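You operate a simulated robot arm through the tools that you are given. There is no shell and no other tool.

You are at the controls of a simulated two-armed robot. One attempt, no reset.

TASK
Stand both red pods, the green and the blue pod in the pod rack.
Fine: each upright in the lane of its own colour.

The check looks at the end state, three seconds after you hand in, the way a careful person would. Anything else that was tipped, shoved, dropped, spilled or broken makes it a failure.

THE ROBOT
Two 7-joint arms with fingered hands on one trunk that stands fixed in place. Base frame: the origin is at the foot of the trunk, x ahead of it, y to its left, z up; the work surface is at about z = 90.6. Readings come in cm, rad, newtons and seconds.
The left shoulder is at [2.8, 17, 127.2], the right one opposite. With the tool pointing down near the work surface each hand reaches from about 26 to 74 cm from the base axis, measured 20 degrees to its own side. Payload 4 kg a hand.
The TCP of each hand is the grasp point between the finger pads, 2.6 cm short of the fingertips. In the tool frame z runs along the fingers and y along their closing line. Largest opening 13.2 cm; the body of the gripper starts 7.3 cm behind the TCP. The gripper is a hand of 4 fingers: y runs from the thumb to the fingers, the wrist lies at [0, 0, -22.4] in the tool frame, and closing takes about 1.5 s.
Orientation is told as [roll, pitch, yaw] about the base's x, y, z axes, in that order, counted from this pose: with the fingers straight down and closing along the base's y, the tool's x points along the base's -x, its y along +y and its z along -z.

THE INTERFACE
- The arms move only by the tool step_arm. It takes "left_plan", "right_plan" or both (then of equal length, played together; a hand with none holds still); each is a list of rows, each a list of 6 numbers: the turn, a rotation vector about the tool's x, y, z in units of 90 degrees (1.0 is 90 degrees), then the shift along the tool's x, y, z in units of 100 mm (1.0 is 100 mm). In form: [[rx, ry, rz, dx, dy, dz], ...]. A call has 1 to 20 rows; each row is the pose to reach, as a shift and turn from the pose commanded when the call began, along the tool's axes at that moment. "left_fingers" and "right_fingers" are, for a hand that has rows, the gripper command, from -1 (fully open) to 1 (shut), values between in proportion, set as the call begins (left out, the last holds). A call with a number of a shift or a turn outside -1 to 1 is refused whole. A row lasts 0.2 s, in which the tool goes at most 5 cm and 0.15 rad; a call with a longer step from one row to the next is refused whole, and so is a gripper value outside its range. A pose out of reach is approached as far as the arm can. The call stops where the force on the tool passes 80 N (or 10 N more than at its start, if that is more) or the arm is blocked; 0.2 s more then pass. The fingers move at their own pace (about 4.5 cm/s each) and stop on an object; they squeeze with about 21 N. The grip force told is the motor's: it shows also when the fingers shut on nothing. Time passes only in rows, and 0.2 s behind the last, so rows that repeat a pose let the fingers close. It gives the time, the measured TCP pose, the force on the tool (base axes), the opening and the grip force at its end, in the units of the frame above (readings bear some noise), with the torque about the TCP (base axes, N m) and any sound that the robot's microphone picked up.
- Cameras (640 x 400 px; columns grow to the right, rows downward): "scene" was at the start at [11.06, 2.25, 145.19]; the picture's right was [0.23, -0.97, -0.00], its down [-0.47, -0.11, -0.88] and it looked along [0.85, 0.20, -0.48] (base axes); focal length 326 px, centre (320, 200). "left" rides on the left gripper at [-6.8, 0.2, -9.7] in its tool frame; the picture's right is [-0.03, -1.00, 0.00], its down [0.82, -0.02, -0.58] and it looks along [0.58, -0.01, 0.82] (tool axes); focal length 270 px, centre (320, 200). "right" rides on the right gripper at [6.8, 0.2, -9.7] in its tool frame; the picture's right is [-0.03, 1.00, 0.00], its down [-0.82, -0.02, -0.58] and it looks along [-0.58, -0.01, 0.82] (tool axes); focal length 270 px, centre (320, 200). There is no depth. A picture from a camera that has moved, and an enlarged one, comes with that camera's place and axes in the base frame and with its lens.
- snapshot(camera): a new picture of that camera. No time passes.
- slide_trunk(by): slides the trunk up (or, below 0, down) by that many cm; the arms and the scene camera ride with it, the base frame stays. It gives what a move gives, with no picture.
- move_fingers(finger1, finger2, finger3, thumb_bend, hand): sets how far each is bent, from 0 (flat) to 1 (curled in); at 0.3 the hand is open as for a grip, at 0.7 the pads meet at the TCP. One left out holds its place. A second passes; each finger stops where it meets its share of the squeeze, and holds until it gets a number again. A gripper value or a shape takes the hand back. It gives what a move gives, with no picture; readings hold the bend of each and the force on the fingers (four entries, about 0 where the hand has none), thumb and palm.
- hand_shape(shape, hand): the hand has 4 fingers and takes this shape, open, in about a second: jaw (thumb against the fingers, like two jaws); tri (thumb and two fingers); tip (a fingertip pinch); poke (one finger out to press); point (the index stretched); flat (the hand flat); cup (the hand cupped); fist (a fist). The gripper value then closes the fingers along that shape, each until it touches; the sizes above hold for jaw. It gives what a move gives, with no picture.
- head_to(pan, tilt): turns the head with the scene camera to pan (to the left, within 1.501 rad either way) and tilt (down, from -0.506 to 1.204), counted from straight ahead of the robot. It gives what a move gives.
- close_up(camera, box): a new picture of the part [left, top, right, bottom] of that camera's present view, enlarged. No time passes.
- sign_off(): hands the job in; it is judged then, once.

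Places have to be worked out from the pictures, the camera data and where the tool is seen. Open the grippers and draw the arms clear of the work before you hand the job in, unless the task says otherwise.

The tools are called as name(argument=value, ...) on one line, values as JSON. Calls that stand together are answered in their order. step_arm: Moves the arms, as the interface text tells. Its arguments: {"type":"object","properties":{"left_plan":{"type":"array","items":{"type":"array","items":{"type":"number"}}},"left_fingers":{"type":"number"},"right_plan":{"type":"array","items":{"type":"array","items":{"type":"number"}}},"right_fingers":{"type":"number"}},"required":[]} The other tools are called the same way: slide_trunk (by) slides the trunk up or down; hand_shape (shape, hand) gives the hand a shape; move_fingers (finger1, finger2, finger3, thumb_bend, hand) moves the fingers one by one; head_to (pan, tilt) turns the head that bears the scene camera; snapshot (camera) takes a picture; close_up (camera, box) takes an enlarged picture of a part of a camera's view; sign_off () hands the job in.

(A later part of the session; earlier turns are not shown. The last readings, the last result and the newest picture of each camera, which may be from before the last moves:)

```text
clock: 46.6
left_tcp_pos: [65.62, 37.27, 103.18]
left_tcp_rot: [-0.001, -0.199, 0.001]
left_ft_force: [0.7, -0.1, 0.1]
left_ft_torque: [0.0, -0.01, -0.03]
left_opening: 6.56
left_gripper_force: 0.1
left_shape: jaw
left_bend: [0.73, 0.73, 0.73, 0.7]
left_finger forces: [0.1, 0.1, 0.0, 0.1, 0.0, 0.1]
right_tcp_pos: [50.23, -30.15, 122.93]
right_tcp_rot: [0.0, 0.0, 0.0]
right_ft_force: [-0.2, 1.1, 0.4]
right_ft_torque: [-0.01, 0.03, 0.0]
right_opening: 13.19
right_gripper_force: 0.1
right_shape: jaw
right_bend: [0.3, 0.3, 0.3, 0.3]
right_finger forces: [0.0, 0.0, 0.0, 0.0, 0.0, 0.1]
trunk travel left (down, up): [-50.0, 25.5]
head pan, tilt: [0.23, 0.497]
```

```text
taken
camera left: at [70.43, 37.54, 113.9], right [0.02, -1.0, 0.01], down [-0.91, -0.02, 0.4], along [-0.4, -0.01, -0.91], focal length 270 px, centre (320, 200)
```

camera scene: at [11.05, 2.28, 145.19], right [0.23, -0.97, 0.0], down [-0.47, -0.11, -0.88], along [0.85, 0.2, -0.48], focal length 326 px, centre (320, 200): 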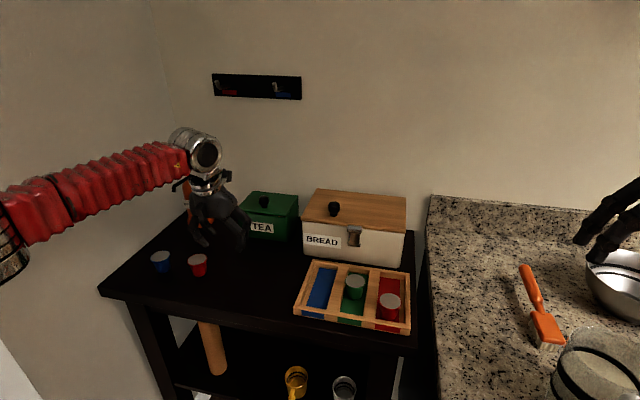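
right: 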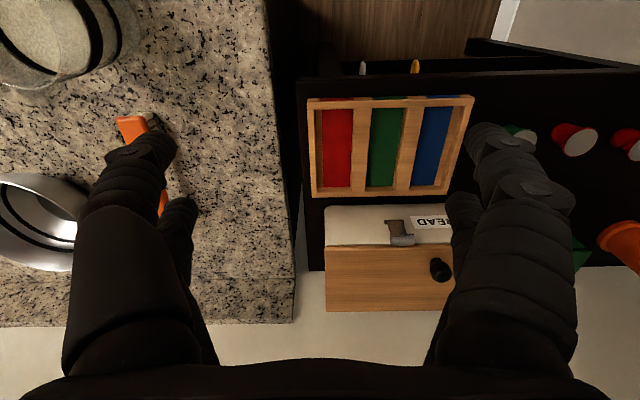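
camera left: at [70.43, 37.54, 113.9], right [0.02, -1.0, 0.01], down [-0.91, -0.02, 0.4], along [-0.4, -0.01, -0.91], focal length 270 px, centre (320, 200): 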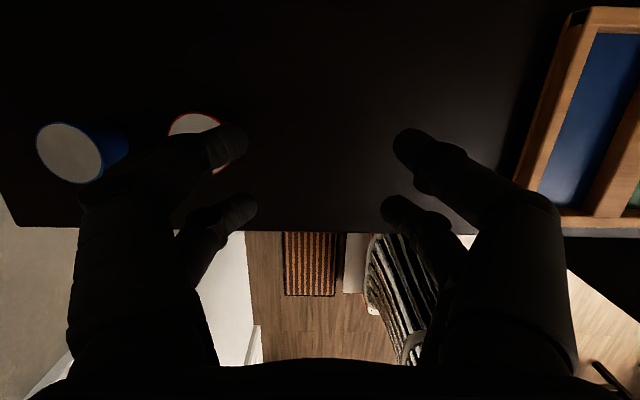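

The tilted pose is tracked well (pitch −0.199), and blue refines to (65.3, 55.8). I'll move over red B at (66.1, 46.3).

step_arm(left_plan=[[0, 0, 0, -0.015, 0.23, 0.003], [0, 0, 0, -0.03, 0.46, 0.006], [0, 0, 0, -0.045, 0.69, 0.01], [0, 0, 0, -0.049, 0.9, 0.01], [0, 0, 0, -0.049, 0.9, 0.01]])

snapshot(camera="left")

close_up(camera="scene", box=[120, 180, 280, 300])

```text
clock: 47.8
left_tcp_pos: [66.2, 46.19, 103.06]
left_tcp_rot: [0.0, -0.198, 0.001]
left_ft_force: [0.1, -0.7, -0.7]
left_ft_torque: [0.01, -0.05, 0.01]
left_opening: 6.55
left_gripper_force: 0.0
left_shape: jaw
left_bend: [0.73, 0.73, 0.73, 0.7]
left_finger forces: [0.1, 0.0, 0.1, 0.0, 0.0, 0.0]
right_tcp_pos: [50.29, -30.16, 122.96]
right_tcp_rot: [0.0, 0.001, -0.001]
right_ft_force: [0.1, 0.9, -0.3]
right_ft_torque: [-0.01, -0.01, -0.02]
right_opening: 13.17
right_gripper_force: 0.0
right_shape: jaw
right_bend: [0.3, 0.3, 0.3, 0.3]
right_finger forces: [0.0, 0.0, 0.1, 0.0, 0.1, 0.0]
trunk travel left (down, up): [-50.0, 25.5]
head pan, tilt: [0.23, 0.497]
```

```text
taken
camera left: at [70.98, 46.32, 113.82], right [0.02, -1.0, 0.01], down [-0.91, -0.02, 0.41], along [-0.41, -0.01, -0.91], focal length 270 px, centre (320, 200)
```

left: 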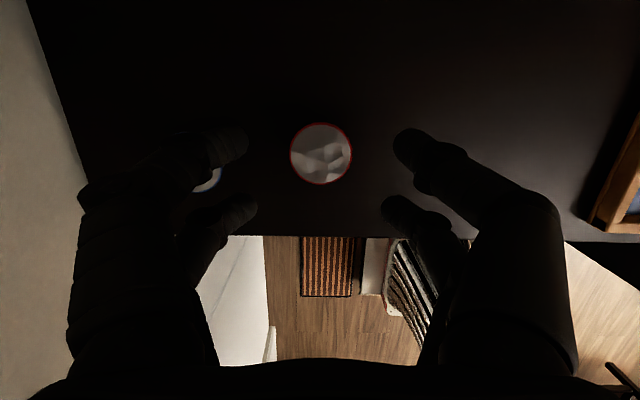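

```text
3.33 times, centred on (200, 240) of scene
camera zoom: at [11.06, 2.23, 145.19], right [0.23, -0.97, 0.0], down [-0.47, -0.11, -0.88], along [0.85, 0.2, -0.48], focal length 1087 px, centre (720, 67)
```

zoom: 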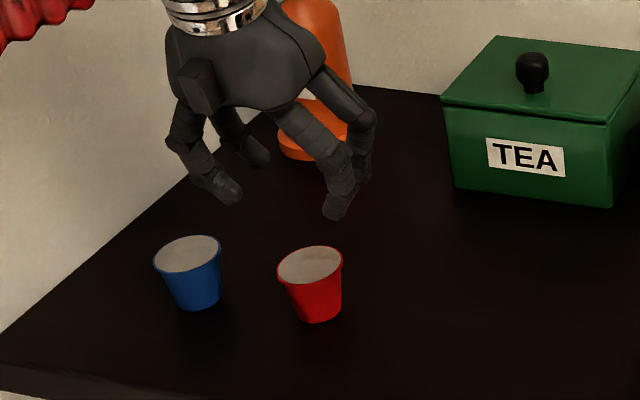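

Red B's lid sits at about (66.0, 46.1). I'll descend vertically along base z to just above it, offset so the tilted fingers centre on the pod body.

step_arm(left_plan=[[0, 0, 0, 0.058, -0.005, 0.2], [0, 0, 0, 0.116, -0.01, 0.405], [0, 0, 0, 0.155, -0.01, 0.54], [0, 0, 0, 0.174, -0.01, 0.607], [0, 0, 0, 0.174, -0.01, 0.607]])

snapshot(camera="left")

close_up(camera="scene", box=[140, 210, 260, 300])

```text
clock: 49.0
left_tcp_pos: [65.69, 46.15, 96.87]
left_tcp_rot: [0.001, -0.2, 0.001]
left_ft_force: [0.1, 0.5, -0.2]
left_ft_torque: [0.01, -0.04, 0.01]
left_opening: 6.54
left_gripper_force: 0.0
left_shape: jaw
left_bend: [0.73, 0.73, 0.73, 0.7]
left_finger forces: [0.0, 0.0, 0.1, 0.1, 0.0, 0.0]
right_tcp_pos: [50.13, -30.14, 122.86]
right_tcp_rot: [0.0, 0.003, 0.0]
right_ft_force: [0.0, -0.1, -0.2]
right_ft_torque: [0.0, 0.02, 0.0]
right_opening: 13.18
right_gripper_force: 0.0
right_shape: jaw
right_bend: [0.3, 0.3, 0.3, 0.3]
right_finger forces: [0.1, 0.0, 0.0, 0.0, 0.1, 0.1]
trunk travel left (down, up): [-50.0, 25.5]
head pan, tilt: [0.23, 0.497]
```

```text
taken
camera left: at [70.42, 46.24, 107.5], right [0.02, -1.0, 0.01], down [-0.91, -0.02, 0.4], along [-0.4, -0.01, -0.91], focal length 270 px, centre (320, 200)
```

left: 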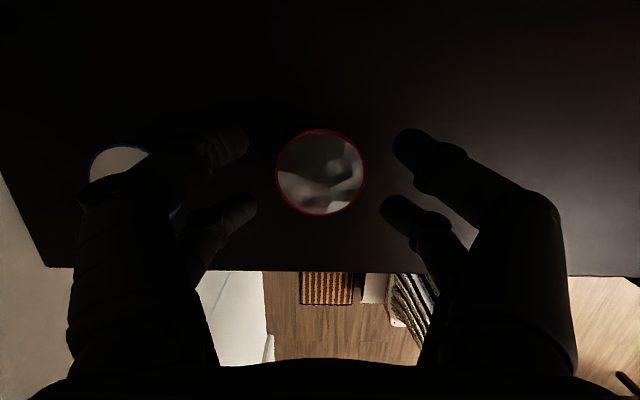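

```text
4.44 times, centred on (200, 255) of scene
camera zoom: at [11.05, 2.25, 145.19], right [0.23, -0.97, 0.0], down [-0.47, -0.11, -0.88], along [0.85, 0.2, -0.48], focal length 1450 px, centre (853, -44)
```

zoom: 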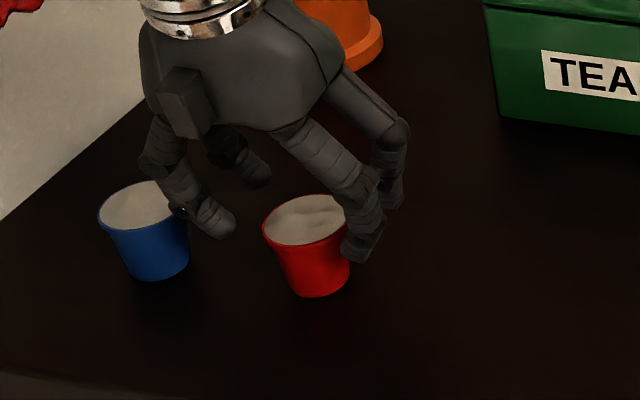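

Red B is well centred and its neighbours are clear. I'll lower to grasp height (TCP z≈94.75) and close partway.

step_arm(left_plan=[[0, 0, 0, 0.014, -0.004, 0.07], [0, 0, 0, 0.028, -0.004, 0.14], [0, 0, 0, 0.042, -0.004, 0.206], [0, 0, 0, 0.042, -0.004, 0.206]])

step_arm(left_plan=[[0, 0, 0, 0, 0, 0], [0, 0, 0, 0, 0, 0], [0, 0, 0, 0, 0, 0], [0, 0, 0, 0, 0, 0]], left_fingers=0.6)

close_up(camera="left", box=[180, 110, 460, 290])

close_up(camera="scene", box=[150, 220, 250, 295])

```text
clock: 50.0
left_tcp_pos: [65.54, 46.15, 94.65]
left_tcp_rot: [-0.001, -0.199, 0.001]
left_ft_force: [0.2, 0.0, -0.7]
left_ft_torque: [0.0, -0.03, 0.0]
left_opening: 6.55
left_gripper_force: 0.0
left_shape: jaw
left_bend: [0.73, 0.73, 0.73, 0.7]
left_finger forces: [0.0, 0.1, 0.0, 0.0, 0.0, 0.0]
right_tcp_pos: [50.35, -30.09, 122.88]
right_tcp_rot: [-0.002, 0.001, -0.001]
right_ft_force: [0.4, -0.6, -0.9]
right_ft_torque: [-0.01, -0.02, -0.02]
right_opening: 13.18
right_gripper_force: 0.2
right_shape: jaw
right_bend: [0.3, 0.3, 0.3, 0.3]
right_finger forces: [0.1, 0.0, 0.0, 0.1, 0.0, 0.0]
trunk travel left (down, up): [-50.0, 25.5]
head pan, tilt: [0.23, 0.497]
```

```text
clock: 51.0
left_tcp_pos: [65.6, 46.12, 94.69]
left_tcp_rot: [0.001, -0.198, 0.0]
left_ft_force: [0.5, -0.1, 0.1]
left_ft_torque: [0.02, 0.01, -0.02]
left_opening: 2.69
left_gripper_force: 0.0
left_shape: jaw
left_bend: [0.73, 0.73, 0.73, 0.7]
left_finger forces: [0.4, 0.3, 0.3, 0.0, 0.3, 0.0]
right_tcp_pos: [50.3, -30.2, 123.02]
right_tcp_rot: [0.0, 0.002, 0.001]
right_ft_force: [0.1, -0.5, -0.2]
right_ft_torque: [0.0, -0.01, -0.02]
right_opening: 13.21
right_gripper_force: 0.0
right_shape: jaw
right_bend: [0.3, 0.3, 0.3, 0.3]
right_finger forces: [0.0, 0.1, 0.0, 0.1, 0.0, 0.0]
trunk travel left (down, up): [-50.0, 25.5]
head pan, tilt: [0.23, 0.497]
```

```text
2.22 times, centred on (320, 200) of left
camera zoom: at [70.42, 46.24, 105.37], right [0.02, -1.0, 0.01], down [-0.91, -0.02, 0.41], along [-0.41, -0.01, -0.91], focal length 601 px, centre (320, 200)
```

zoom: 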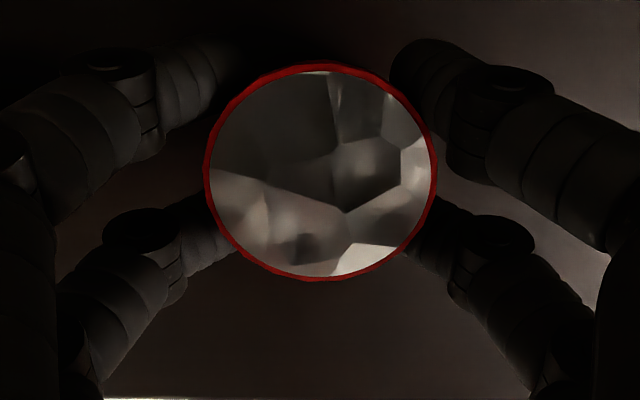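

```text
5.33 times, centred on (200, 258) of scene
camera zoom: at [11.06, 2.24, 145.19], right [0.23, -0.97, 0.0], down [-0.47, -0.11, -0.88], along [0.85, 0.2, -0.48], focal length 1740 px, centre (960, -107)
```

zoom: 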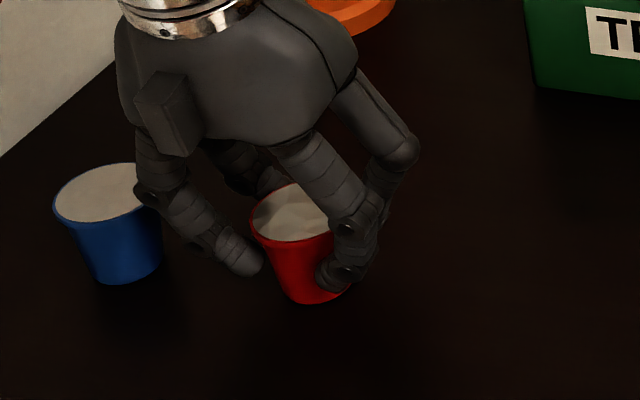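

All four fingers touch lightly and evenly. I'll close fully to grip, then lift.

step_arm(left_plan=[[0, 0, 0, 0, 0, 0], [0, 0, 0, 0, 0, 0], [0, 0, 0, 0, 0, 0], [0, 0, 0, 0, 0, 0]], left_fingers=0.8)

close_up(camera="left", box=[180, 110, 460, 290])

close_up(camera="scene", box=[150, 220, 250, 295])

```text
clock: 52.0
left_tcp_pos: [65.6, 46.08, 94.77]
left_tcp_rot: [0.0, -0.199, 0.0]
left_ft_force: [0.1, -0.5, 0.3]
left_ft_torque: [0.01, -0.01, 0.05]
left_opening: 2.08
left_gripper_force: 21.2
left_shape: jaw
left_bend: [0.73, 0.73, 0.73, 0.7]
left_finger forces: [18.2, 19.9, 16.5, 0.0, 18.0, 0.1]
right_tcp_pos: [50.26, -30.35, 122.97]
right_tcp_rot: [0.001, 0.002, -0.002]
right_ft_force: [-0.3, 0.1, 0.1]
right_ft_torque: [-0.03, 0.0, -0.02]
right_opening: 13.16
right_gripper_force: 0.0
right_shape: jaw
right_bend: [0.3, 0.3, 0.3, 0.3]
right_finger forces: [0.0, 0.0, 0.0, 0.0, 0.1, 0.1]
trunk travel left (down, up): [-50.0, 25.5]
head pan, tilt: [0.23, 0.497]
```

```text
2.22 times, centred on (320, 200) of left
camera zoom: at [70.42, 46.25, 105.37], right [0.03, -1.0, 0.01], down [-0.91, -0.02, 0.41], along [-0.41, -0.01, -0.91], focal length 601 px, centre (320, 200)
```

zoom: 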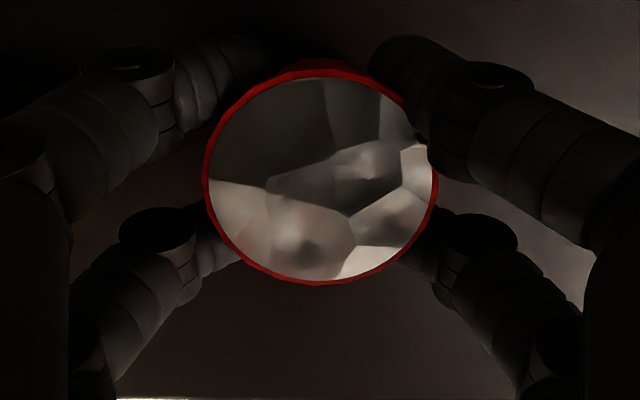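

```text
5.33 times, centred on (200, 258) of scene
camera zoom: at [11.06, 2.24, 145.19], right [0.23, -0.97, 0.0], down [-0.47, -0.11, -0.88], along [0.85, 0.2, -0.48], focal length 1740 px, centre (960, -107)
```

zoom: 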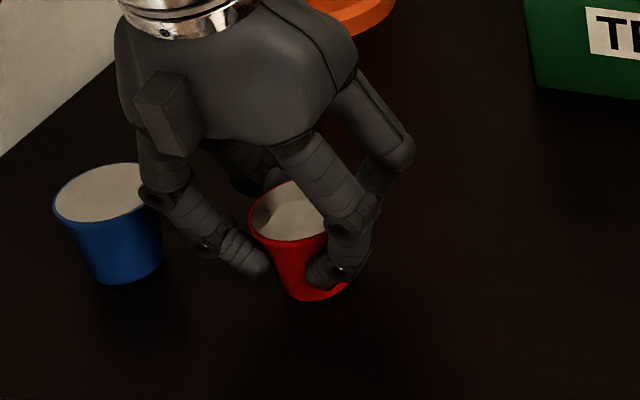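

The grip holds, though the tilted hand seems to have swung the pod base forward a few degrees. I'll lift straight up and see how it hangs; I can adjust the hand pitch before placing.

step_arm(left_plan=[[0, 0, 0, -0.01, 0, -0.049], [0, 0, 0, -0.03, 0, -0.147], [0, 0, 0, -0.06, 0, -0.294], [0, 0, 0, -0.09, 0, -0.441], [0, 0, 0, -0.119, 0, -0.588], [0, 0, 0, -0.119, 0, -0.588]])

close_up(camera="left", box=[180, 110, 460, 290])

close_up(camera="scene", box=[150, 200, 250, 275])

```text
clock: 53.4
left_tcp_pos: [65.65, 46.16, 100.6]
left_tcp_rot: [0.0, -0.196, 0.001]
left_ft_force: [0.1, -1.3, -0.5]
left_ft_torque: [0.0, 0.0, -0.02]
left_opening: 2.05
left_gripper_force: 20.8
left_shape: jaw
left_bend: [0.73, 0.73, 0.73, 0.7]
left_finger forces: [18.8, 20.4, 16.9, 0.1, 18.3, 0.0]
right_tcp_pos: [50.28, -30.2, 122.94]
right_tcp_rot: [-0.001, 0.002, 0.0]
right_ft_force: [0.6, 0.2, 0.3]
right_ft_torque: [0.02, 0.01, -0.02]
right_opening: 13.2
right_gripper_force: 0.0
right_shape: jaw
right_bend: [0.3, 0.3, 0.3, 0.3]
right_finger forces: [0.0, 0.1, 0.0, 0.1, 0.1, 0.0]
trunk travel left (down, up): [-50.0, 25.5]
head pan, tilt: [0.23, 0.497]
```

```text
2.22 times, centred on (320, 200) of left
camera zoom: at [70.45, 46.31, 111.27], right [0.03, -1.0, 0.01], down [-0.91, -0.02, 0.41], along [-0.41, -0.01, -0.91], focal length 601 px, centre (320, 200)
```

zoom: 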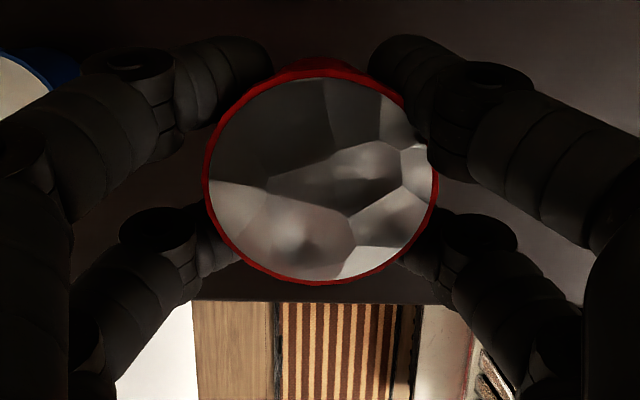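

```text
5.33 times, centred on (200, 238) of scene
camera zoom: at [11.08, 2.25, 145.19], right [0.23, -0.97, 0.0], down [-0.47, -0.11, -0.88], along [0.85, 0.2, -0.48], focal length 1740 px, centre (960, 0)
```

zoom: 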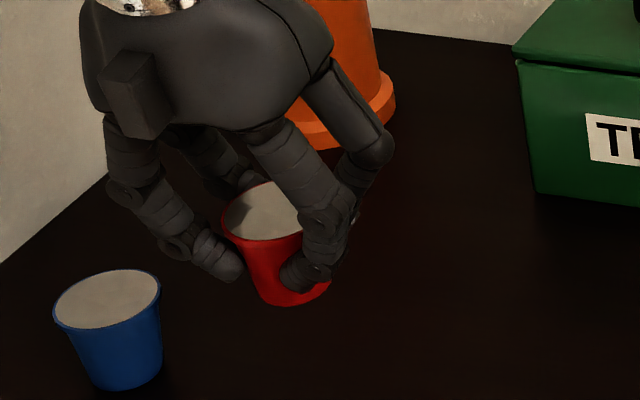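

Red B is lifted. I'll zoom tightly on the lid ellipse to quantify how far the pod leans.

close_up(camera="left", box=[260, 120, 380, 245])

close_up(camera="scene", box=[175, 225, 225, 265])

```text
3.20 times, centred on (320, 182) of left
camera zoom: at [70.45, 46.31, 111.27], right [0.03, -1.0, 0.01], down [-0.91, -0.02, 0.41], along [-0.41, -0.01, -0.91], focal length 865 px, centre (320, 256)
```

zoom: 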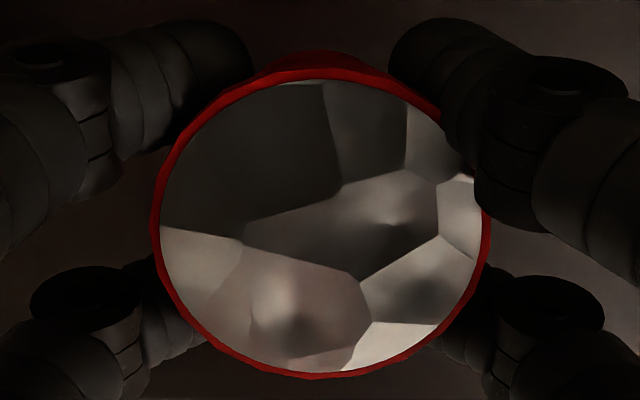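

```text
10.00 times, centred on (200, 245) of scene
camera zoom: at [11.08, 2.25, 145.19], right [0.23, -0.97, 0.0], down [-0.47, -0.11, -0.88], along [0.85, 0.2, -0.48], focal length 3262 px, centre (1520, -250)
```

zoom: 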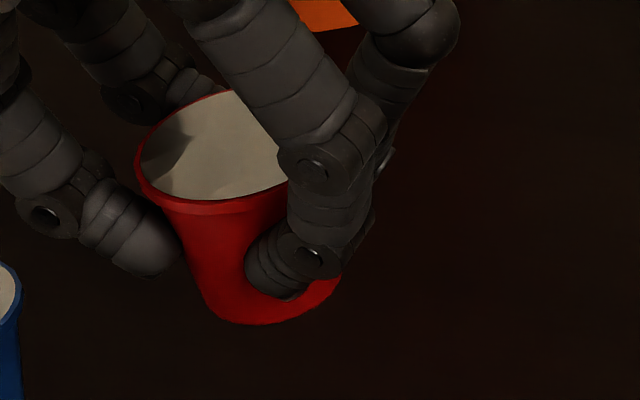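

The lean is only a few degrees, which is fine for setting it on a flat floor with the fingers caging it. I'll carry it high toward the far end of the red lane.

step_arm(left_plan=[[0, 0, 0, -0.015, -0.15, -0.08], [0, 0, 0, -0.03, -0.35, -0.15], [0, 0, 0, -0.048, -0.58, -0.235], [0, 0, 0, -0.048, -0.8, -0.235], [0, 0, 0, -0.048, -0.94, -0.235]])

step_arm(left_plan=[[0, 0, 0, -0.018, -0.235, 0.004], [0, 0, 0, -0.036, -0.47, 0.007], [0, 0, 0, -0.054, -0.705, 0.011], [0, 0, 0, -0.072, -0.94, 0.0145]])

step_arm(left_plan=[[0, 0, 0, -0.018, -0.235, 0.004], [0, 0, 0, -0.036, -0.47, 0.007], [0, 0, 0, -0.054, -0.705, 0.011], [0, 0, 0, -0.072, -0.94, 0.0145]])

step_arm(left_plan=[[0, 0, 0, -0.018, -0.235, 0.004], [0, 0, 0, -0.036, -0.47, 0.007], [0, 0, 0, -0.054, -0.705, 0.011], [0, 0, 0, -0.072, -0.94, 0.0145]])

step_arm(left_plan=[[0, 0, 0, -0.018, -0.235, 0.004], [0, 0, 0, -0.036, -0.47, 0.007], [0, 0, 0, -0.054, -0.705, 0.011], [0, 0, 0, -0.072, -0.9, 0.0145], [0, 0, 0, -0.072, -0.94, 0.0145], [0, 0, 0, -0.072, -0.94, 0.0145]])

close_up(camera="scene", box=[300, 190, 460, 330])

snapshot(camera="left")

```text
clock: 54.6
left_tcp_pos: [65.76, 36.64, 102.91]
left_tcp_rot: [-0.001, -0.2, 0.0]
left_ft_force: [-0.1, 0.1, -0.5]
left_ft_torque: [0.02, 0.0, 0.02]
left_opening: 2.04
left_gripper_force: 20.5
left_shape: jaw
left_bend: [0.73, 0.73, 0.73, 0.7]
left_finger forces: [19.0, 20.7, 17.2, 0.1, 18.5, 0.0]
right_tcp_pos: [50.3, -30.25, 123.0]
right_tcp_rot: [-0.001, 0.003, 0.0]
right_ft_force: [-0.8, -0.1, 0.9]
right_ft_torque: [-0.01, -0.02, 0.01]
right_opening: 13.19
right_gripper_force: 0.0
right_shape: jaw
right_bend: [0.3, 0.3, 0.3, 0.3]
right_finger forces: [0.1, 0.0, 0.1, 0.1, 0.0, 0.0]
trunk travel left (down, up): [-50.0, 25.5]
head pan, tilt: [0.23, 0.497]
```

```text
clock: 55.6
left_tcp_pos: [66.45, 27.15, 102.93]
left_tcp_rot: [0.0, -0.198, 0.001]
left_ft_force: [-0.3, 0.5, 0.2]
left_ft_torque: [0.01, -0.04, -0.06]
left_opening: 2.04
left_gripper_force: 20.5
left_shape: jaw
left_bend: [0.73, 0.73, 0.73, 0.7]
left_finger forces: [19.1, 20.9, 17.3, 0.0, 18.8, 0.0]
right_tcp_pos: [50.31, -30.35, 122.98]
right_tcp_rot: [0.001, 0.003, -0.001]
right_ft_force: [0.1, -0.4, 0.0]
right_ft_torque: [-0.03, 0.05, -0.01]
right_opening: 13.16
right_gripper_force: 0.1
right_shape: jaw
right_bend: [0.3, 0.3, 0.3, 0.3]
right_finger forces: [0.0, 0.1, 0.1, 0.1, 0.0, 0.0]
trunk travel left (down, up): [-50.0, 25.5]
head pan, tilt: [0.23, 0.497]
```

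```text
clock: 56.6
left_tcp_pos: [67.03, 17.91, 103.14]
left_tcp_rot: [0.001, -0.199, 0.002]
left_ft_force: [-0.4, -0.3, -0.6]
left_ft_torque: [-0.02, 0.02, -0.03]
left_opening: 2.02
left_gripper_force: 21.8
left_shape: jaw
left_bend: [0.73, 0.73, 0.73, 0.7]
left_finger forces: [19.3, 20.9, 17.4, 0.0, 18.9, 0.0]
right_tcp_pos: [50.29, -30.12, 122.91]
right_tcp_rot: [-0.001, 0.002, 0.0]
right_ft_force: [-0.3, -0.4, -1.4]
right_ft_torque: [0.01, 0.03, 0.0]
right_opening: 13.16
right_gripper_force: 0.0
right_shape: jaw
right_bend: [0.3, 0.3, 0.3, 0.3]
right_finger forces: [0.0, 0.0, 0.0, 0.0, 0.0, 0.1]
trunk travel left (down, up): [-50.0, 25.5]
head pan, tilt: [0.23, 0.497]
```

```text
clock: 57.6
left_tcp_pos: [67.87, 8.37, 103.25]
left_tcp_rot: [0.001, -0.2, 0.0]
left_ft_force: [-0.2, 1.2, -0.2]
left_ft_torque: [-0.02, 0.03, -0.04]
left_opening: 2.03
left_gripper_force: 21.3
left_shape: jaw
left_bend: [0.73, 0.73, 0.73, 0.7]
left_finger forces: [19.5, 20.9, 17.5, 0.1, 18.8, 0.0]
right_tcp_pos: [50.27, -30.24, 122.84]
right_tcp_rot: [0.001, 0.001, 0.0]
right_ft_force: [-0.2, -0.3, 0.5]
right_ft_torque: [0.03, -0.01, 0.01]
right_opening: 13.19
right_gripper_force: 0.1
right_shape: jaw
right_bend: [0.3, 0.3, 0.3, 0.3]
right_finger forces: [0.0, 0.1, 0.0, 0.0, 0.0, 0.0]
trunk travel left (down, up): [-50.0, 25.5]
head pan, tilt: [0.23, 0.497]
```

```text
clock: 59.0
left_tcp_pos: [68.77, -0.99, 103.04]
left_tcp_rot: [0.0, -0.198, 0.002]
left_ft_force: [-0.1, -0.2, 0.3]
left_ft_torque: [0.01, 0.0, -0.03]
left_opening: 2.06
left_gripper_force: 21.3
left_shape: jaw
left_bend: [0.73, 0.73, 0.73, 0.7]
left_finger forces: [19.5, 21.0, 17.6, 0.0, 18.8, 0.0]
right_tcp_pos: [50.33, -30.23, 122.99]
right_tcp_rot: [0.001, 0.001, -0.001]
right_ft_force: [-0.3, 0.2, -0.2]
right_ft_torque: [0.02, 0.01, -0.01]
right_opening: 13.19
right_gripper_force: 0.1
right_shape: jaw
right_bend: [0.3, 0.3, 0.3, 0.3]
right_finger forces: [0.0, 0.0, 0.0, 0.0, 0.1, 0.1]
trunk travel left (down, up): [-50.0, 25.5]
head pan, tilt: [0.23, 0.497]
```

```text
2.86 times, centred on (380, 260) of scene
camera zoom: at [11.07, 2.22, 145.19], right [0.23, -0.97, 0.0], down [-0.47, -0.11, -0.88], along [0.85, 0.2, -0.48], focal length 932 px, centre (149, 29)
```

zoom: 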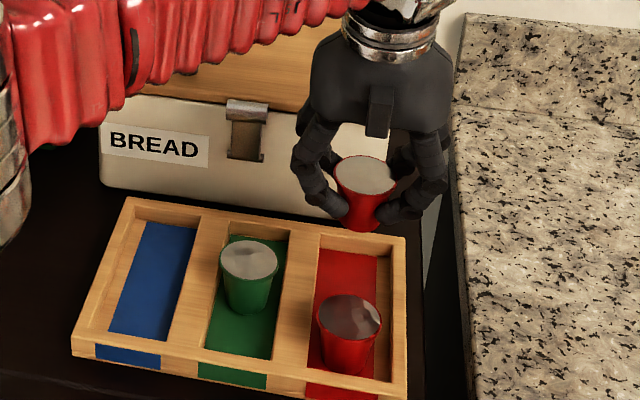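

```text
taken
camera left: at [73.46, -0.79, 113.71], right [0.02, -1.0, 0.0], down [-0.91, -0.02, 0.41], along [-0.41, -0.01, -0.91], focal length 270 px, centre (320, 200)
```

left: 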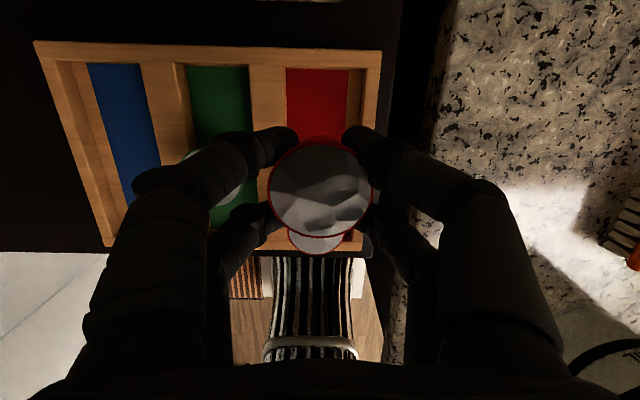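

The held pod looks upright alongside the other two. I'll nudge 2.5 mm toward the lane centre and lower to about 6 mm above expected contact.

step_arm(left_plan=[[0, 0, 0, 0.03, 0.015, 0.147], [0, 0, 0, 0.07, 0.025, 0.343], [0, 0, 0, 0.11, 0.025, 0.539], [0, 0, 0, 0.135, 0.025, 0.66], [0, 0, 0, 0.145, 0.025, 0.715], [0, 0, 0, 0.145, 0.025, 0.715]])

close_up(camera="scene", box=[330, 230, 420, 305])

snapshot(camera="left")

```text
clock: 60.4
left_tcp_pos: [68.56, -0.92, 95.88]
left_tcp_rot: [0.0, -0.199, -0.001]
left_ft_force: [-0.1, 0.4, -0.8]
left_ft_torque: [0.03, 0.0, -0.03]
left_opening: 2.01
left_gripper_force: 21.5
left_shape: jaw
left_bend: [0.73, 0.73, 0.73, 0.7]
left_finger forces: [19.8, 21.4, 17.9, 0.1, 19.1, 0.0]
right_tcp_pos: [50.33, -30.1, 122.96]
right_tcp_rot: [0.001, 0.003, 0.001]
right_ft_force: [-0.1, 0.1, 1.3]
right_ft_torque: [0.01, -0.02, 0.02]
right_opening: 13.2
right_gripper_force: 0.1
right_shape: jaw
right_bend: [0.3, 0.3, 0.3, 0.3]
right_finger forces: [0.0, 0.0, 0.0, 0.0, 0.0, 0.0]
trunk travel left (down, up): [-50.0, 25.5]
head pan, tilt: [0.23, 0.497]
```

```text
5.33 times, centred on (375, 268) of scene
camera zoom: at [11.07, 2.23, 145.19], right [0.23, -0.97, 0.0], down [-0.47, -0.11, -0.88], along [0.85, 0.2, -0.48], focal length 1740 px, centre (27, -160)
```

zoom: 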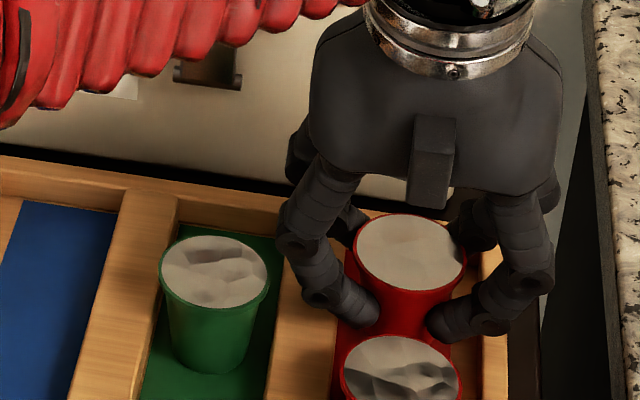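

```text
taken
camera left: at [73.37, -0.67, 106.55], right [0.02, -1.0, 0.0], down [-0.91, -0.02, 0.41], along [-0.41, -0.01, -0.91], focal length 270 px, centre (320, 200)
```

left: 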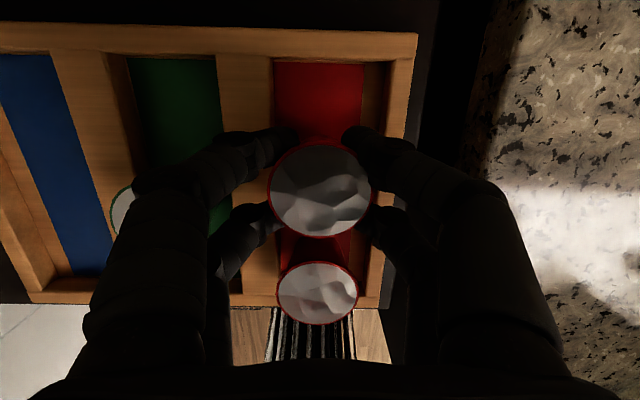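

Clear on all sides. I'll lower in small steps to contact.

step_arm(left_plan=[[0, 0, 0, 0.005, 0.01, 0.025], [0, 0, 0, 0.01, 0.01, 0.049], [0, 0, 0, 0.01, 0.01, 0.049]])

step_arm(left_plan=[[0, 0, 0, 0.002, 0, 0.01], [0, 0, 0, 0.004, 0, 0.02], [0, 0, 0, 0.004, 0, 0.02]])

step_arm(left_plan=[[0, 0, 0, 0.002, 0, 0.008], [0, 0, 0, 0.003, 0, 0.015], [0, 0, 0, 0.003, 0, 0.015]])

```text
clock: 61.2
left_tcp_pos: [68.55, -0.65, 95.25]
left_tcp_rot: [-0.001, -0.199, 0.0]
left_ft_force: [0.2, 0.1, -0.4]
left_ft_torque: [-0.01, -0.01, 0.02]
left_opening: 2.0
left_gripper_force: 20.9
left_shape: jaw
left_bend: [0.73, 0.73, 0.73, 0.7]
left_finger forces: [19.8, 21.5, 17.9, 0.0, 19.1, 0.1]
right_tcp_pos: [50.28, -30.26, 122.9]
right_tcp_rot: [-0.001, 0.002, 0.0]
right_ft_force: [0.8, 0.1, 0.1]
right_ft_torque: [0.02, 0.0, -0.01]
right_opening: 13.19
right_gripper_force: 0.1
right_shape: jaw
right_bend: [0.3, 0.3, 0.3, 0.3]
right_finger forces: [0.1, 0.1, 0.1, 0.0, 0.1, 0.0]
trunk travel left (down, up): [-50.0, 25.5]
head pan, tilt: [0.23, 0.497]
```

```text
clock: 62.0
left_tcp_pos: [68.59, -0.64, 95.05]
left_tcp_rot: [0.0, -0.2, 0.0]
left_ft_force: [1.3, 0.5, 5.6]
left_ft_torque: [0.0, 0.03, -0.03]
left_opening: 2.04
left_gripper_force: 21.8
left_shape: jaw
left_bend: [0.73, 0.73, 0.73, 0.7]
left_finger forces: [20.5, 21.7, 18.0, 0.0, 19.3, 0.0]
right_tcp_pos: [50.38, -30.23, 122.94]
right_tcp_rot: [0.0, 0.0, 0.002]
right_ft_force: [-0.2, 0.1, 0.0]
right_ft_torque: [-0.02, 0.01, 0.02]
right_opening: 13.18
right_gripper_force: 0.0
right_shape: jaw
right_bend: [0.3, 0.3, 0.3, 0.3]
right_finger forces: [0.1, 0.0, 0.1, 0.0, 0.0, 0.0]
trunk travel left (down, up): [-50.0, 25.5]
head pan, tilt: [0.23, 0.497]
```

```text
clock: 62.8
left_tcp_pos: [68.63, -0.57, 95.1]
left_tcp_rot: [0.001, -0.203, 0.0]
left_ft_force: [4.9, -0.6, 14.6]
left_ft_torque: [-0.04, -0.07, -0.02]
left_opening: 2.04
left_gripper_force: 21.2
left_shape: jaw
left_bend: [0.73, 0.73, 0.73, 0.71]
left_finger forces: [21.7, 21.7, 17.6, 0.0, 20.2, 0.1]
right_tcp_pos: [50.09, -30.27, 123.01]
right_tcp_rot: [-0.001, -0.001, -0.001]
right_ft_force: [-1.0, 0.9, 0.4]
right_ft_torque: [0.01, -0.02, 0.01]
right_opening: 13.2
right_gripper_force: 0.1
right_shape: jaw
right_bend: [0.3, 0.3, 0.3, 0.3]
right_finger forces: [0.0, 0.0, 0.1, 0.0, 0.0, 0.1]
trunk travel left (down, up): [-50.0, 25.5]
head pan, tilt: [0.23, 0.497]
```

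Floor contact at z≈95.05, as expected. I'll open just enough to release.

step_arm(left_plan=[[0, 0, 0, -0.001, 0, -0.007], [0, 0, 0, -0.001, 0, -0.007], [0, 0, 0, -0.001, 0, -0.007]], left_fingers=0.55)

close_up(camera="scene", box=[330, 230, 420, 305])

close_up(camera="left", box=[180, 110, 460, 290])

```text
clock: 63.6
left_tcp_pos: [68.5, -0.66, 94.91]
left_tcp_rot: [0.0, -0.198, 0.0]
left_ft_force: [0.2, -0.7, 0.9]
left_ft_torque: [0.01, 0.0, 0.01]
left_opening: 2.92
left_gripper_force: 0.2
left_shape: jaw
left_bend: [0.73, 0.74, 0.73, 0.7]
left_finger forces: [0.1, 1.0, 0.1, 0.1, 0.1, 0.0]
right_tcp_pos: [50.31, -30.16, 123.04]
right_tcp_rot: [-0.001, 0.001, -0.001]
right_ft_force: [-0.8, 0.5, -0.2]
right_ft_torque: [0.03, 0.0, 0.0]
right_opening: 13.19
right_gripper_force: 0.1
right_shape: jaw
right_bend: [0.3, 0.3, 0.3, 0.3]
right_finger forces: [0.0, 0.1, 0.0, 0.1, 0.1, 0.1]
trunk travel left (down, up): [-50.0, 25.5]
head pan, tilt: [0.23, 0.497]
```

```text
5.33 times, centred on (375, 268) of scene
camera zoom: at [11.05, 2.24, 145.19], right [0.23, -0.97, 0.0], down [-0.47, -0.11, -0.88], along [0.85, 0.2, -0.48], focal length 1740 px, centre (27, -160)
```

zoom: 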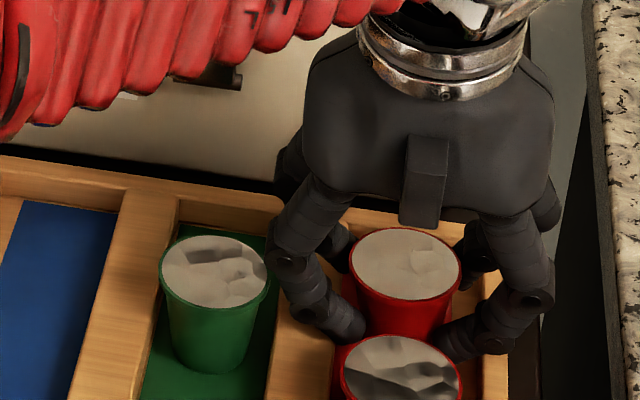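

```text
2.22 times, centred on (320, 200) of left
camera zoom: at [73.3, -0.5, 105.61], right [0.02, -1.0, 0.0], down [-0.91, -0.02, 0.41], along [-0.41, -0.01, -0.91], focal length 601 px, centre (320, 200)
```

zoom: 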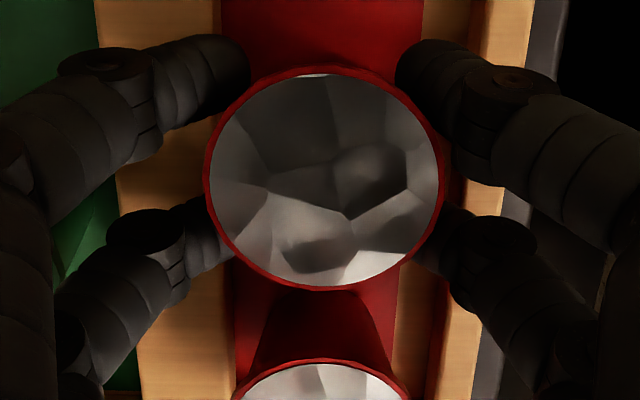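

The pod is upright and released. One finger reads 1 N, probably a low fingertip brushing a divider edge, so I'll rise 5 mm before opening further.

step_arm(left_plan=[[0, 0, 0, -0.004, 0, -0.02], [0, 0, 0, -0.008, 0, -0.04], [0, 0, 0, -0.012, 0, -0.06], [0, 0, 0, -0.012, 0, -0.06]])

close_up(camera="left", box=[180, 110, 460, 290])

```text
clock: 64.6
left_tcp_pos: [68.44, -0.59, 95.65]
left_tcp_rot: [-0.001, -0.2, 0.0]
left_ft_force: [0.4, -0.4, 0.4]
left_ft_torque: [-0.03, 0.03, -0.01]
left_opening: 2.93
left_gripper_force: 0.0
left_shape: jaw
left_bend: [0.73, 0.73, 0.73, 0.7]
left_finger forces: [0.1, 0.0, 0.1, 0.1, 0.0, 0.0]
right_tcp_pos: [50.29, -30.22, 122.86]
right_tcp_rot: [0.001, 0.003, 0.0]
right_ft_force: [-0.5, -0.2, 0.4]
right_ft_torque: [0.02, 0.02, 0.01]
right_opening: 13.19
right_gripper_force: 0.2
right_shape: jaw
right_bend: [0.3, 0.3, 0.3, 0.3]
right_finger forces: [0.0, 0.1, 0.0, 0.0, 0.0, 0.0]
trunk travel left (down, up): [-50.0, 25.5]
head pan, tilt: [0.23, 0.497]
```

```text
2.22 times, centred on (320, 200) of left
camera zoom: at [73.3, -0.47, 106.34], right [0.03, -1.0, 0.0], down [-0.91, -0.02, 0.41], along [-0.41, -0.01, -0.91], focal length 601 px, centre (320, 200)
```

zoom: 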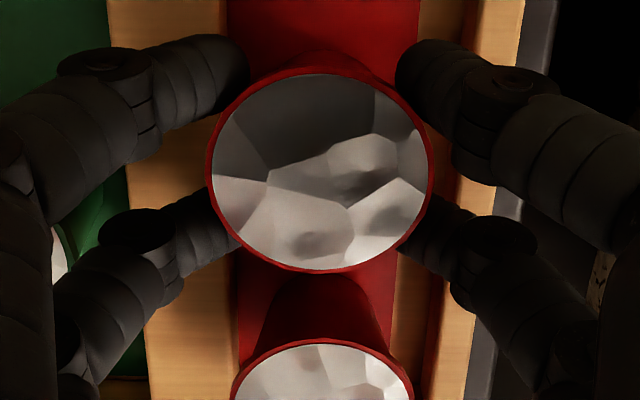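

Finger contact is gone. I'll check from the scene camera that the pod is standing flat before opening wider.

close_up(camera="scene", box=[345, 255, 405, 305])

close_up(camera="left", box=[255, 110, 385, 240])

```text
8.00 times, centred on (375, 280) of scene
camera zoom: at [11.07, 2.22, 145.19], right [0.23, -0.97, 0.0], down [-0.47, -0.11, -0.88], along [0.85, 0.2, -0.48], focal length 2609 px, centre (-120, -440)
```

zoom: 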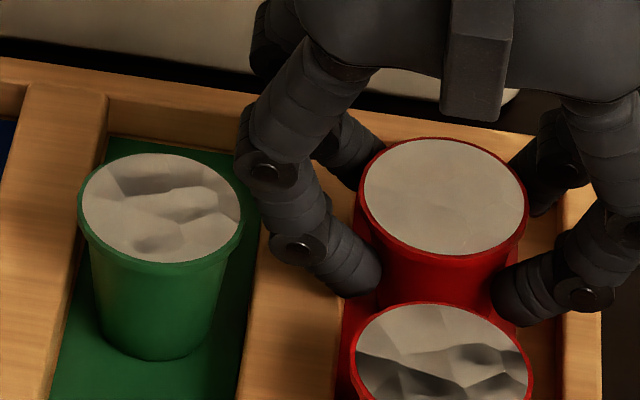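

```text
3.08 times, centred on (320, 175) of left
camera zoom: at [73.3, -0.47, 106.34], right [0.03, -1.0, 0.0], down [-0.91, -0.02, 0.41], along [-0.41, -0.01, -0.91], focal length 832 px, centre (320, 277)
```

zoom: 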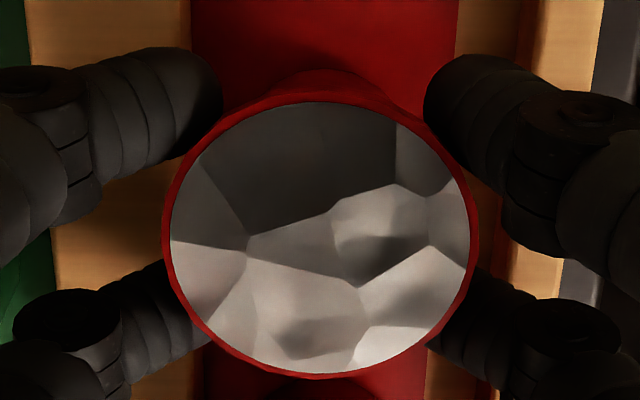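

Its ellipse matches the upright green pod, so it stands flat. I'll open wider now and lift away.

step_arm(left_plan=[[0, 0, 0, 0, 0, 0], [0, 0, 0, 0, 0, 0], [0, 0, 0, 0, 0, 0]], left_fingers=0.3)

close_up(camera="scene", box=[345, 255, 405, 305])

```text
clock: 65.4
left_tcp_pos: [68.47, -0.59, 95.4]
left_tcp_rot: [0.001, -0.199, -0.001]
left_ft_force: [-0.3, -0.1, -0.5]
left_ft_torque: [-0.01, 0.0, 0.0]
left_opening: 4.55
left_gripper_force: 0.0
left_shape: jaw
left_bend: [0.73, 0.73, 0.73, 0.7]
left_finger forces: [0.1, 0.0, 0.0, 0.0, 0.0, 0.0]
right_tcp_pos: [50.37, -30.28, 122.9]
right_tcp_rot: [0.0, 0.001, 0.0]
right_ft_force: [0.5, 1.0, -0.1]
right_ft_torque: [-0.03, 0.01, 0.0]
right_opening: 13.17
right_gripper_force: 0.0
right_shape: jaw
right_bend: [0.3, 0.3, 0.3, 0.3]
right_finger forces: [0.0, 0.0, 0.0, 0.0, 0.0, 0.0]
trunk travel left (down, up): [-50.0, 25.5]
head pan, tilt: [0.23, 0.497]
```

```text
8.00 times, centred on (375, 280) of scene
camera zoom: at [11.07, 2.23, 145.19], right [0.23, -0.97, 0.0], down [-0.47, -0.11, -0.88], along [0.85, 0.2, -0.48], focal length 2609 px, centre (-120, -440)
```

zoom: 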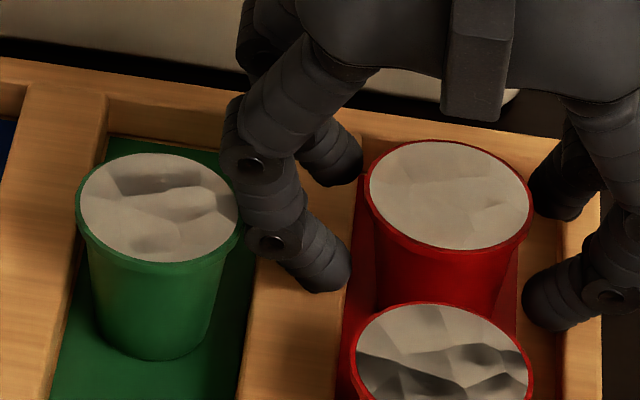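

Red B stands on its own. I'll lift straight up, clear of the green and red pods, then check all three.

step_arm(left_plan=[[0, 0, 0, -0.012, 0, -0.06], [0, 0, 0, -0.032, 0, -0.157], [0, 0, 0, -0.064, 0, -0.314], [0, 0, 0, -0.1, 0, -0.49], [0, 0, 0, -0.14, 0, -0.69], [0, 0, 0, -0.159, 0, -0.784], [0, 0, 0, -0.159, 0, -0.784]])

close_up(camera="scene", box=[280, 240, 430, 335])

snapshot(camera="left")

```text
clock: 67.0
left_tcp_pos: [68.33, -0.47, 103.62]
left_tcp_rot: [0.0, -0.198, -0.001]
left_ft_force: [-0.4, 0.1, -0.1]
left_ft_torque: [-0.02, 0.04, -0.02]
left_opening: 4.56
left_gripper_force: 0.1
left_shape: jaw
left_bend: [0.73, 0.73, 0.73, 0.7]
left_finger forces: [0.0, 0.1, 0.0, 0.1, 0.1, 0.1]
right_tcp_pos: [50.24, -30.22, 122.98]
right_tcp_rot: [0.0, 0.001, 0.0]
right_ft_force: [-0.1, 0.0, -0.8]
right_ft_torque: [0.02, 0.0, 0.02]
right_opening: 13.18
right_gripper_force: 0.1
right_shape: jaw
right_bend: [0.3, 0.3, 0.3, 0.3]
right_finger forces: [0.1, 0.0, 0.0, 0.0, 0.0, 0.0]
trunk travel left (down, up): [-50.0, 25.5]
head pan, tilt: [0.23, 0.497]
```

```text
4.21 times, centred on (355, 288) of scene
camera zoom: at [11.08, 2.22, 145.19], right [0.23, -0.97, 0.0], down [-0.47, -0.11, -0.88], along [0.85, 0.2, -0.48], focal length 1373 px, centre (173, -168)
```

zoom: 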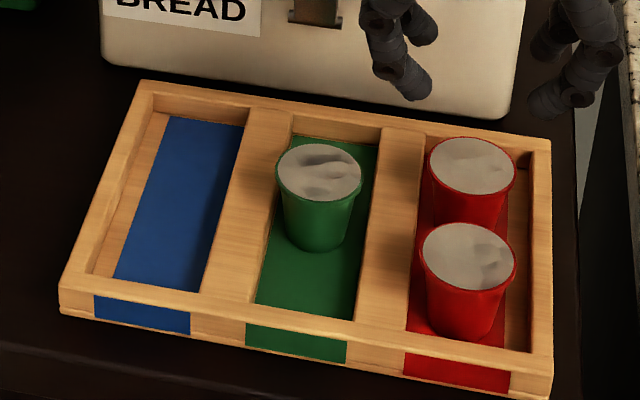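

```text
taken
camera left: at [73.19, -0.38, 114.29], right [0.03, -1.0, 0.01], down [-0.91, -0.02, 0.41], along [-0.41, -0.01, -0.91], focal length 270 px, centre (320, 200)
```

left: 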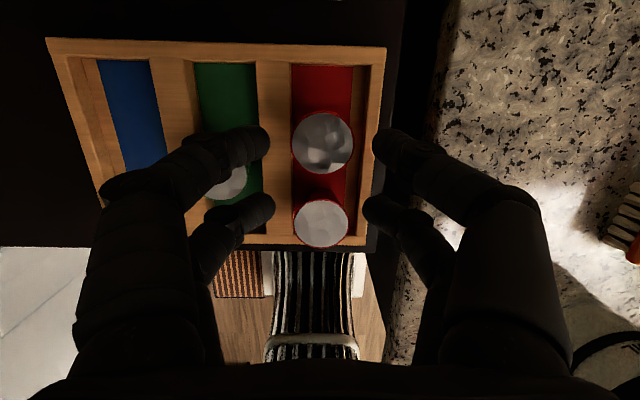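

Rack contents look good and the rack hasn't moved. For blue, which is farther left, I'll yaw the hand about 0.6 rad and pitch about 0.3 rad radially, reorienting while I travel high. First I'll level the pitch.

step_arm(left_plan=[[0, 0.03, 0, 0.02, 0.2, -0.005], [0, 0.06, 0, 0.05, 0.45, -0.01], [0, 0.1, 0, 0.08, 0.7, -0.015], [0, 0.127, 0, 0.098, 0.95, -0.02]])

step_arm(left_plan=[[0, 0, -0.07, 0.02, 0.19, 0], [0, 0, -0.15, 0.04, 0.38, 0], [0, 0, -0.23, 0.06, 0.57, 0], [0, 0, -0.31, 0.08, 0.76, 0], [0, 0, -0.382, 0.1, 0.95, 0], [0, 0, -0.382, 0.1, 0.95, 0]], left_fingers=0.0)

```text
clock: 68.0
left_tcp_pos: [67.6, 9.05, 103.4]
left_tcp_rot: [0.0, 0.002, -0.001]
left_ft_force: [-0.4, 0.3, 0.3]
left_ft_torque: [0.0, -0.02, 0.0]
left_opening: 4.58
left_gripper_force: 0.1
left_shape: jaw
left_bend: [0.73, 0.73, 0.73, 0.7]
left_finger forces: [0.0, 0.1, 0.0, 0.0, 0.1, 0.0]
right_tcp_pos: [50.36, -30.09, 122.85]
right_tcp_rot: [0.0, 0.002, 0.0]
right_ft_force: [0.2, 0.2, -0.2]
right_ft_torque: [-0.02, -0.04, 0.01]
right_opening: 13.2
right_gripper_force: 0.0
right_shape: jaw
right_bend: [0.3, 0.3, 0.3, 0.3]
right_finger forces: [0.0, 0.0, 0.1, 0.1, 0.0, 0.0]
trunk travel left (down, up): [-50.0, 25.5]
head pan, tilt: [0.23, 0.497]
```

```text
clock: 69.4
left_tcp_pos: [66.48, 18.58, 103.53]
left_tcp_rot: [0.001, -0.001, 0.601]
left_ft_force: [-1.3, 0.5, 0.9]
left_ft_torque: [0.03, -0.01, 0.0]
left_opening: 6.53
left_gripper_force: 0.0
left_shape: jaw
left_bend: [0.73, 0.73, 0.73, 0.7]
left_finger forces: [0.0, 0.0, 0.0, 0.1, 0.0, 0.0]
right_tcp_pos: [50.39, -30.21, 122.83]
right_tcp_rot: [0.0, 0.003, 0.0]
right_ft_force: [-0.8, -0.4, -0.4]
right_ft_torque: [0.02, 0.04, 0.01]
right_opening: 13.22
right_gripper_force: 0.1
right_shape: jaw
right_bend: [0.3, 0.3, 0.3, 0.3]
right_finger forces: [0.0, 0.0, 0.1, 0.1, 0.1, 0.0]
trunk travel left (down, up): [-50.0, 25.5]
head pan, tilt: [0.23, 0.497]
```

Yaw reads 0.60 as intended. I'll continue toward blue and then add the forward pitch.

step_arm(left_plan=[[0, 0, 0, -0.097, 0.221, 0], [0, 0, 0, -0.194, 0.442, 0], [0, 0, 0, -0.291, 0.664, 0], [0, 0, 0, -0.388, 0.885, 0]])

step_arm(left_plan=[[0, -0.04, 0, -0.134, 0.196, 0], [0, -0.09, 0, -0.268, 0.392, 0], [0, -0.14, 0, -0.403, 0.588, 0], [0, -0.191, 0, -0.537, 0.784, 0], [0, -0.191, 0, -0.537, 0.784, 0]])

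snapshot(camera="scene")

snapshot(camera="left")

```text
clock: 70.4
left_tcp_pos: [64.54, 28.03, 103.63]
left_tcp_rot: [0.0, -0.002, 0.601]
left_ft_force: [0.3, -0.4, -0.3]
left_ft_torque: [0.0, -0.02, 0.0]
left_opening: 6.55
left_gripper_force: 0.0
left_shape: jaw
left_bend: [0.73, 0.73, 0.73, 0.7]
left_finger forces: [0.1, 0.0, 0.1, 0.0, 0.0, 0.0]
right_tcp_pos: [50.22, -30.17, 122.93]
right_tcp_rot: [-0.001, -0.001, 0.001]
right_ft_force: [-0.4, 1.0, 0.3]
right_ft_torque: [-0.02, 0.01, 0.0]
right_opening: 13.18
right_gripper_force: 0.0
right_shape: jaw
right_bend: [0.3, 0.3, 0.3, 0.3]
right_finger forces: [0.0, 0.0, 0.0, 0.0, 0.1, 0.1]
trunk travel left (down, up): [-50.0, 25.5]
head pan, tilt: [0.23, 0.497]
```

```text
clock: 71.6
left_tcp_pos: [64.46, 37.3, 103.65]
left_tcp_rot: [0.001, -0.3, 0.598]
left_ft_force: [0.5, 0.0, 0.4]
left_ft_torque: [0.01, -0.04, 0.0]
left_opening: 6.56
left_gripper_force: 0.1
left_shape: jaw
left_bend: [0.73, 0.73, 0.73, 0.7]
left_finger forces: [0.0, 0.0, 0.0, 0.1, 0.1, 0.0]
right_tcp_pos: [50.32, -30.31, 122.94]
right_tcp_rot: [0.0, 0.002, 0.001]
right_ft_force: [-0.1, 0.5, -0.7]
right_ft_torque: [-0.02, -0.01, -0.02]
right_opening: 13.21
right_gripper_force: 0.0
right_shape: jaw
right_bend: [0.3, 0.3, 0.3, 0.3]
right_finger forces: [0.0, 0.0, 0.0, 0.0, 0.0, 0.2]
trunk travel left (down, up): [-50.0, 25.5]
head pan, tilt: [0.23, 0.497]
```

```text
taken
camera scene: at [11.1, 2.21, 145.19], right [0.23, -0.97, 0.0], down [-0.47, -0.11, -0.88], along [0.85, 0.2, -0.48], focal length 326 px, centre (320, 200)
```

scene: 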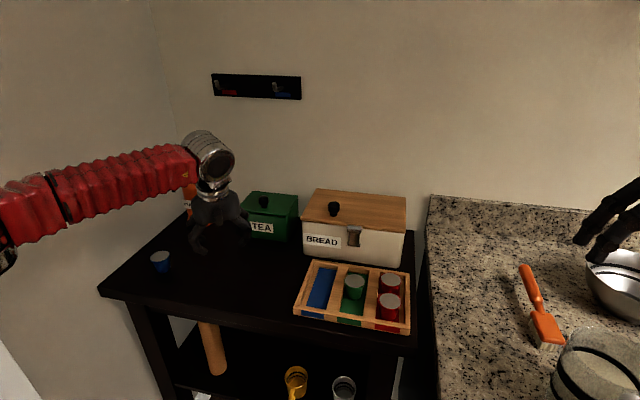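

```text
taken
camera left: at [67.47, 39.47, 114.79], right [0.58, -0.81, 0.01], down [-0.77, -0.55, 0.31], along [-0.25, -0.19, -0.95], focal length 270 px, centre (320, 200)
```

left: 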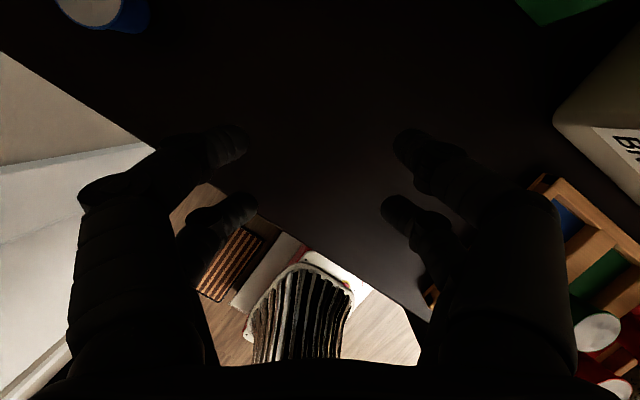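

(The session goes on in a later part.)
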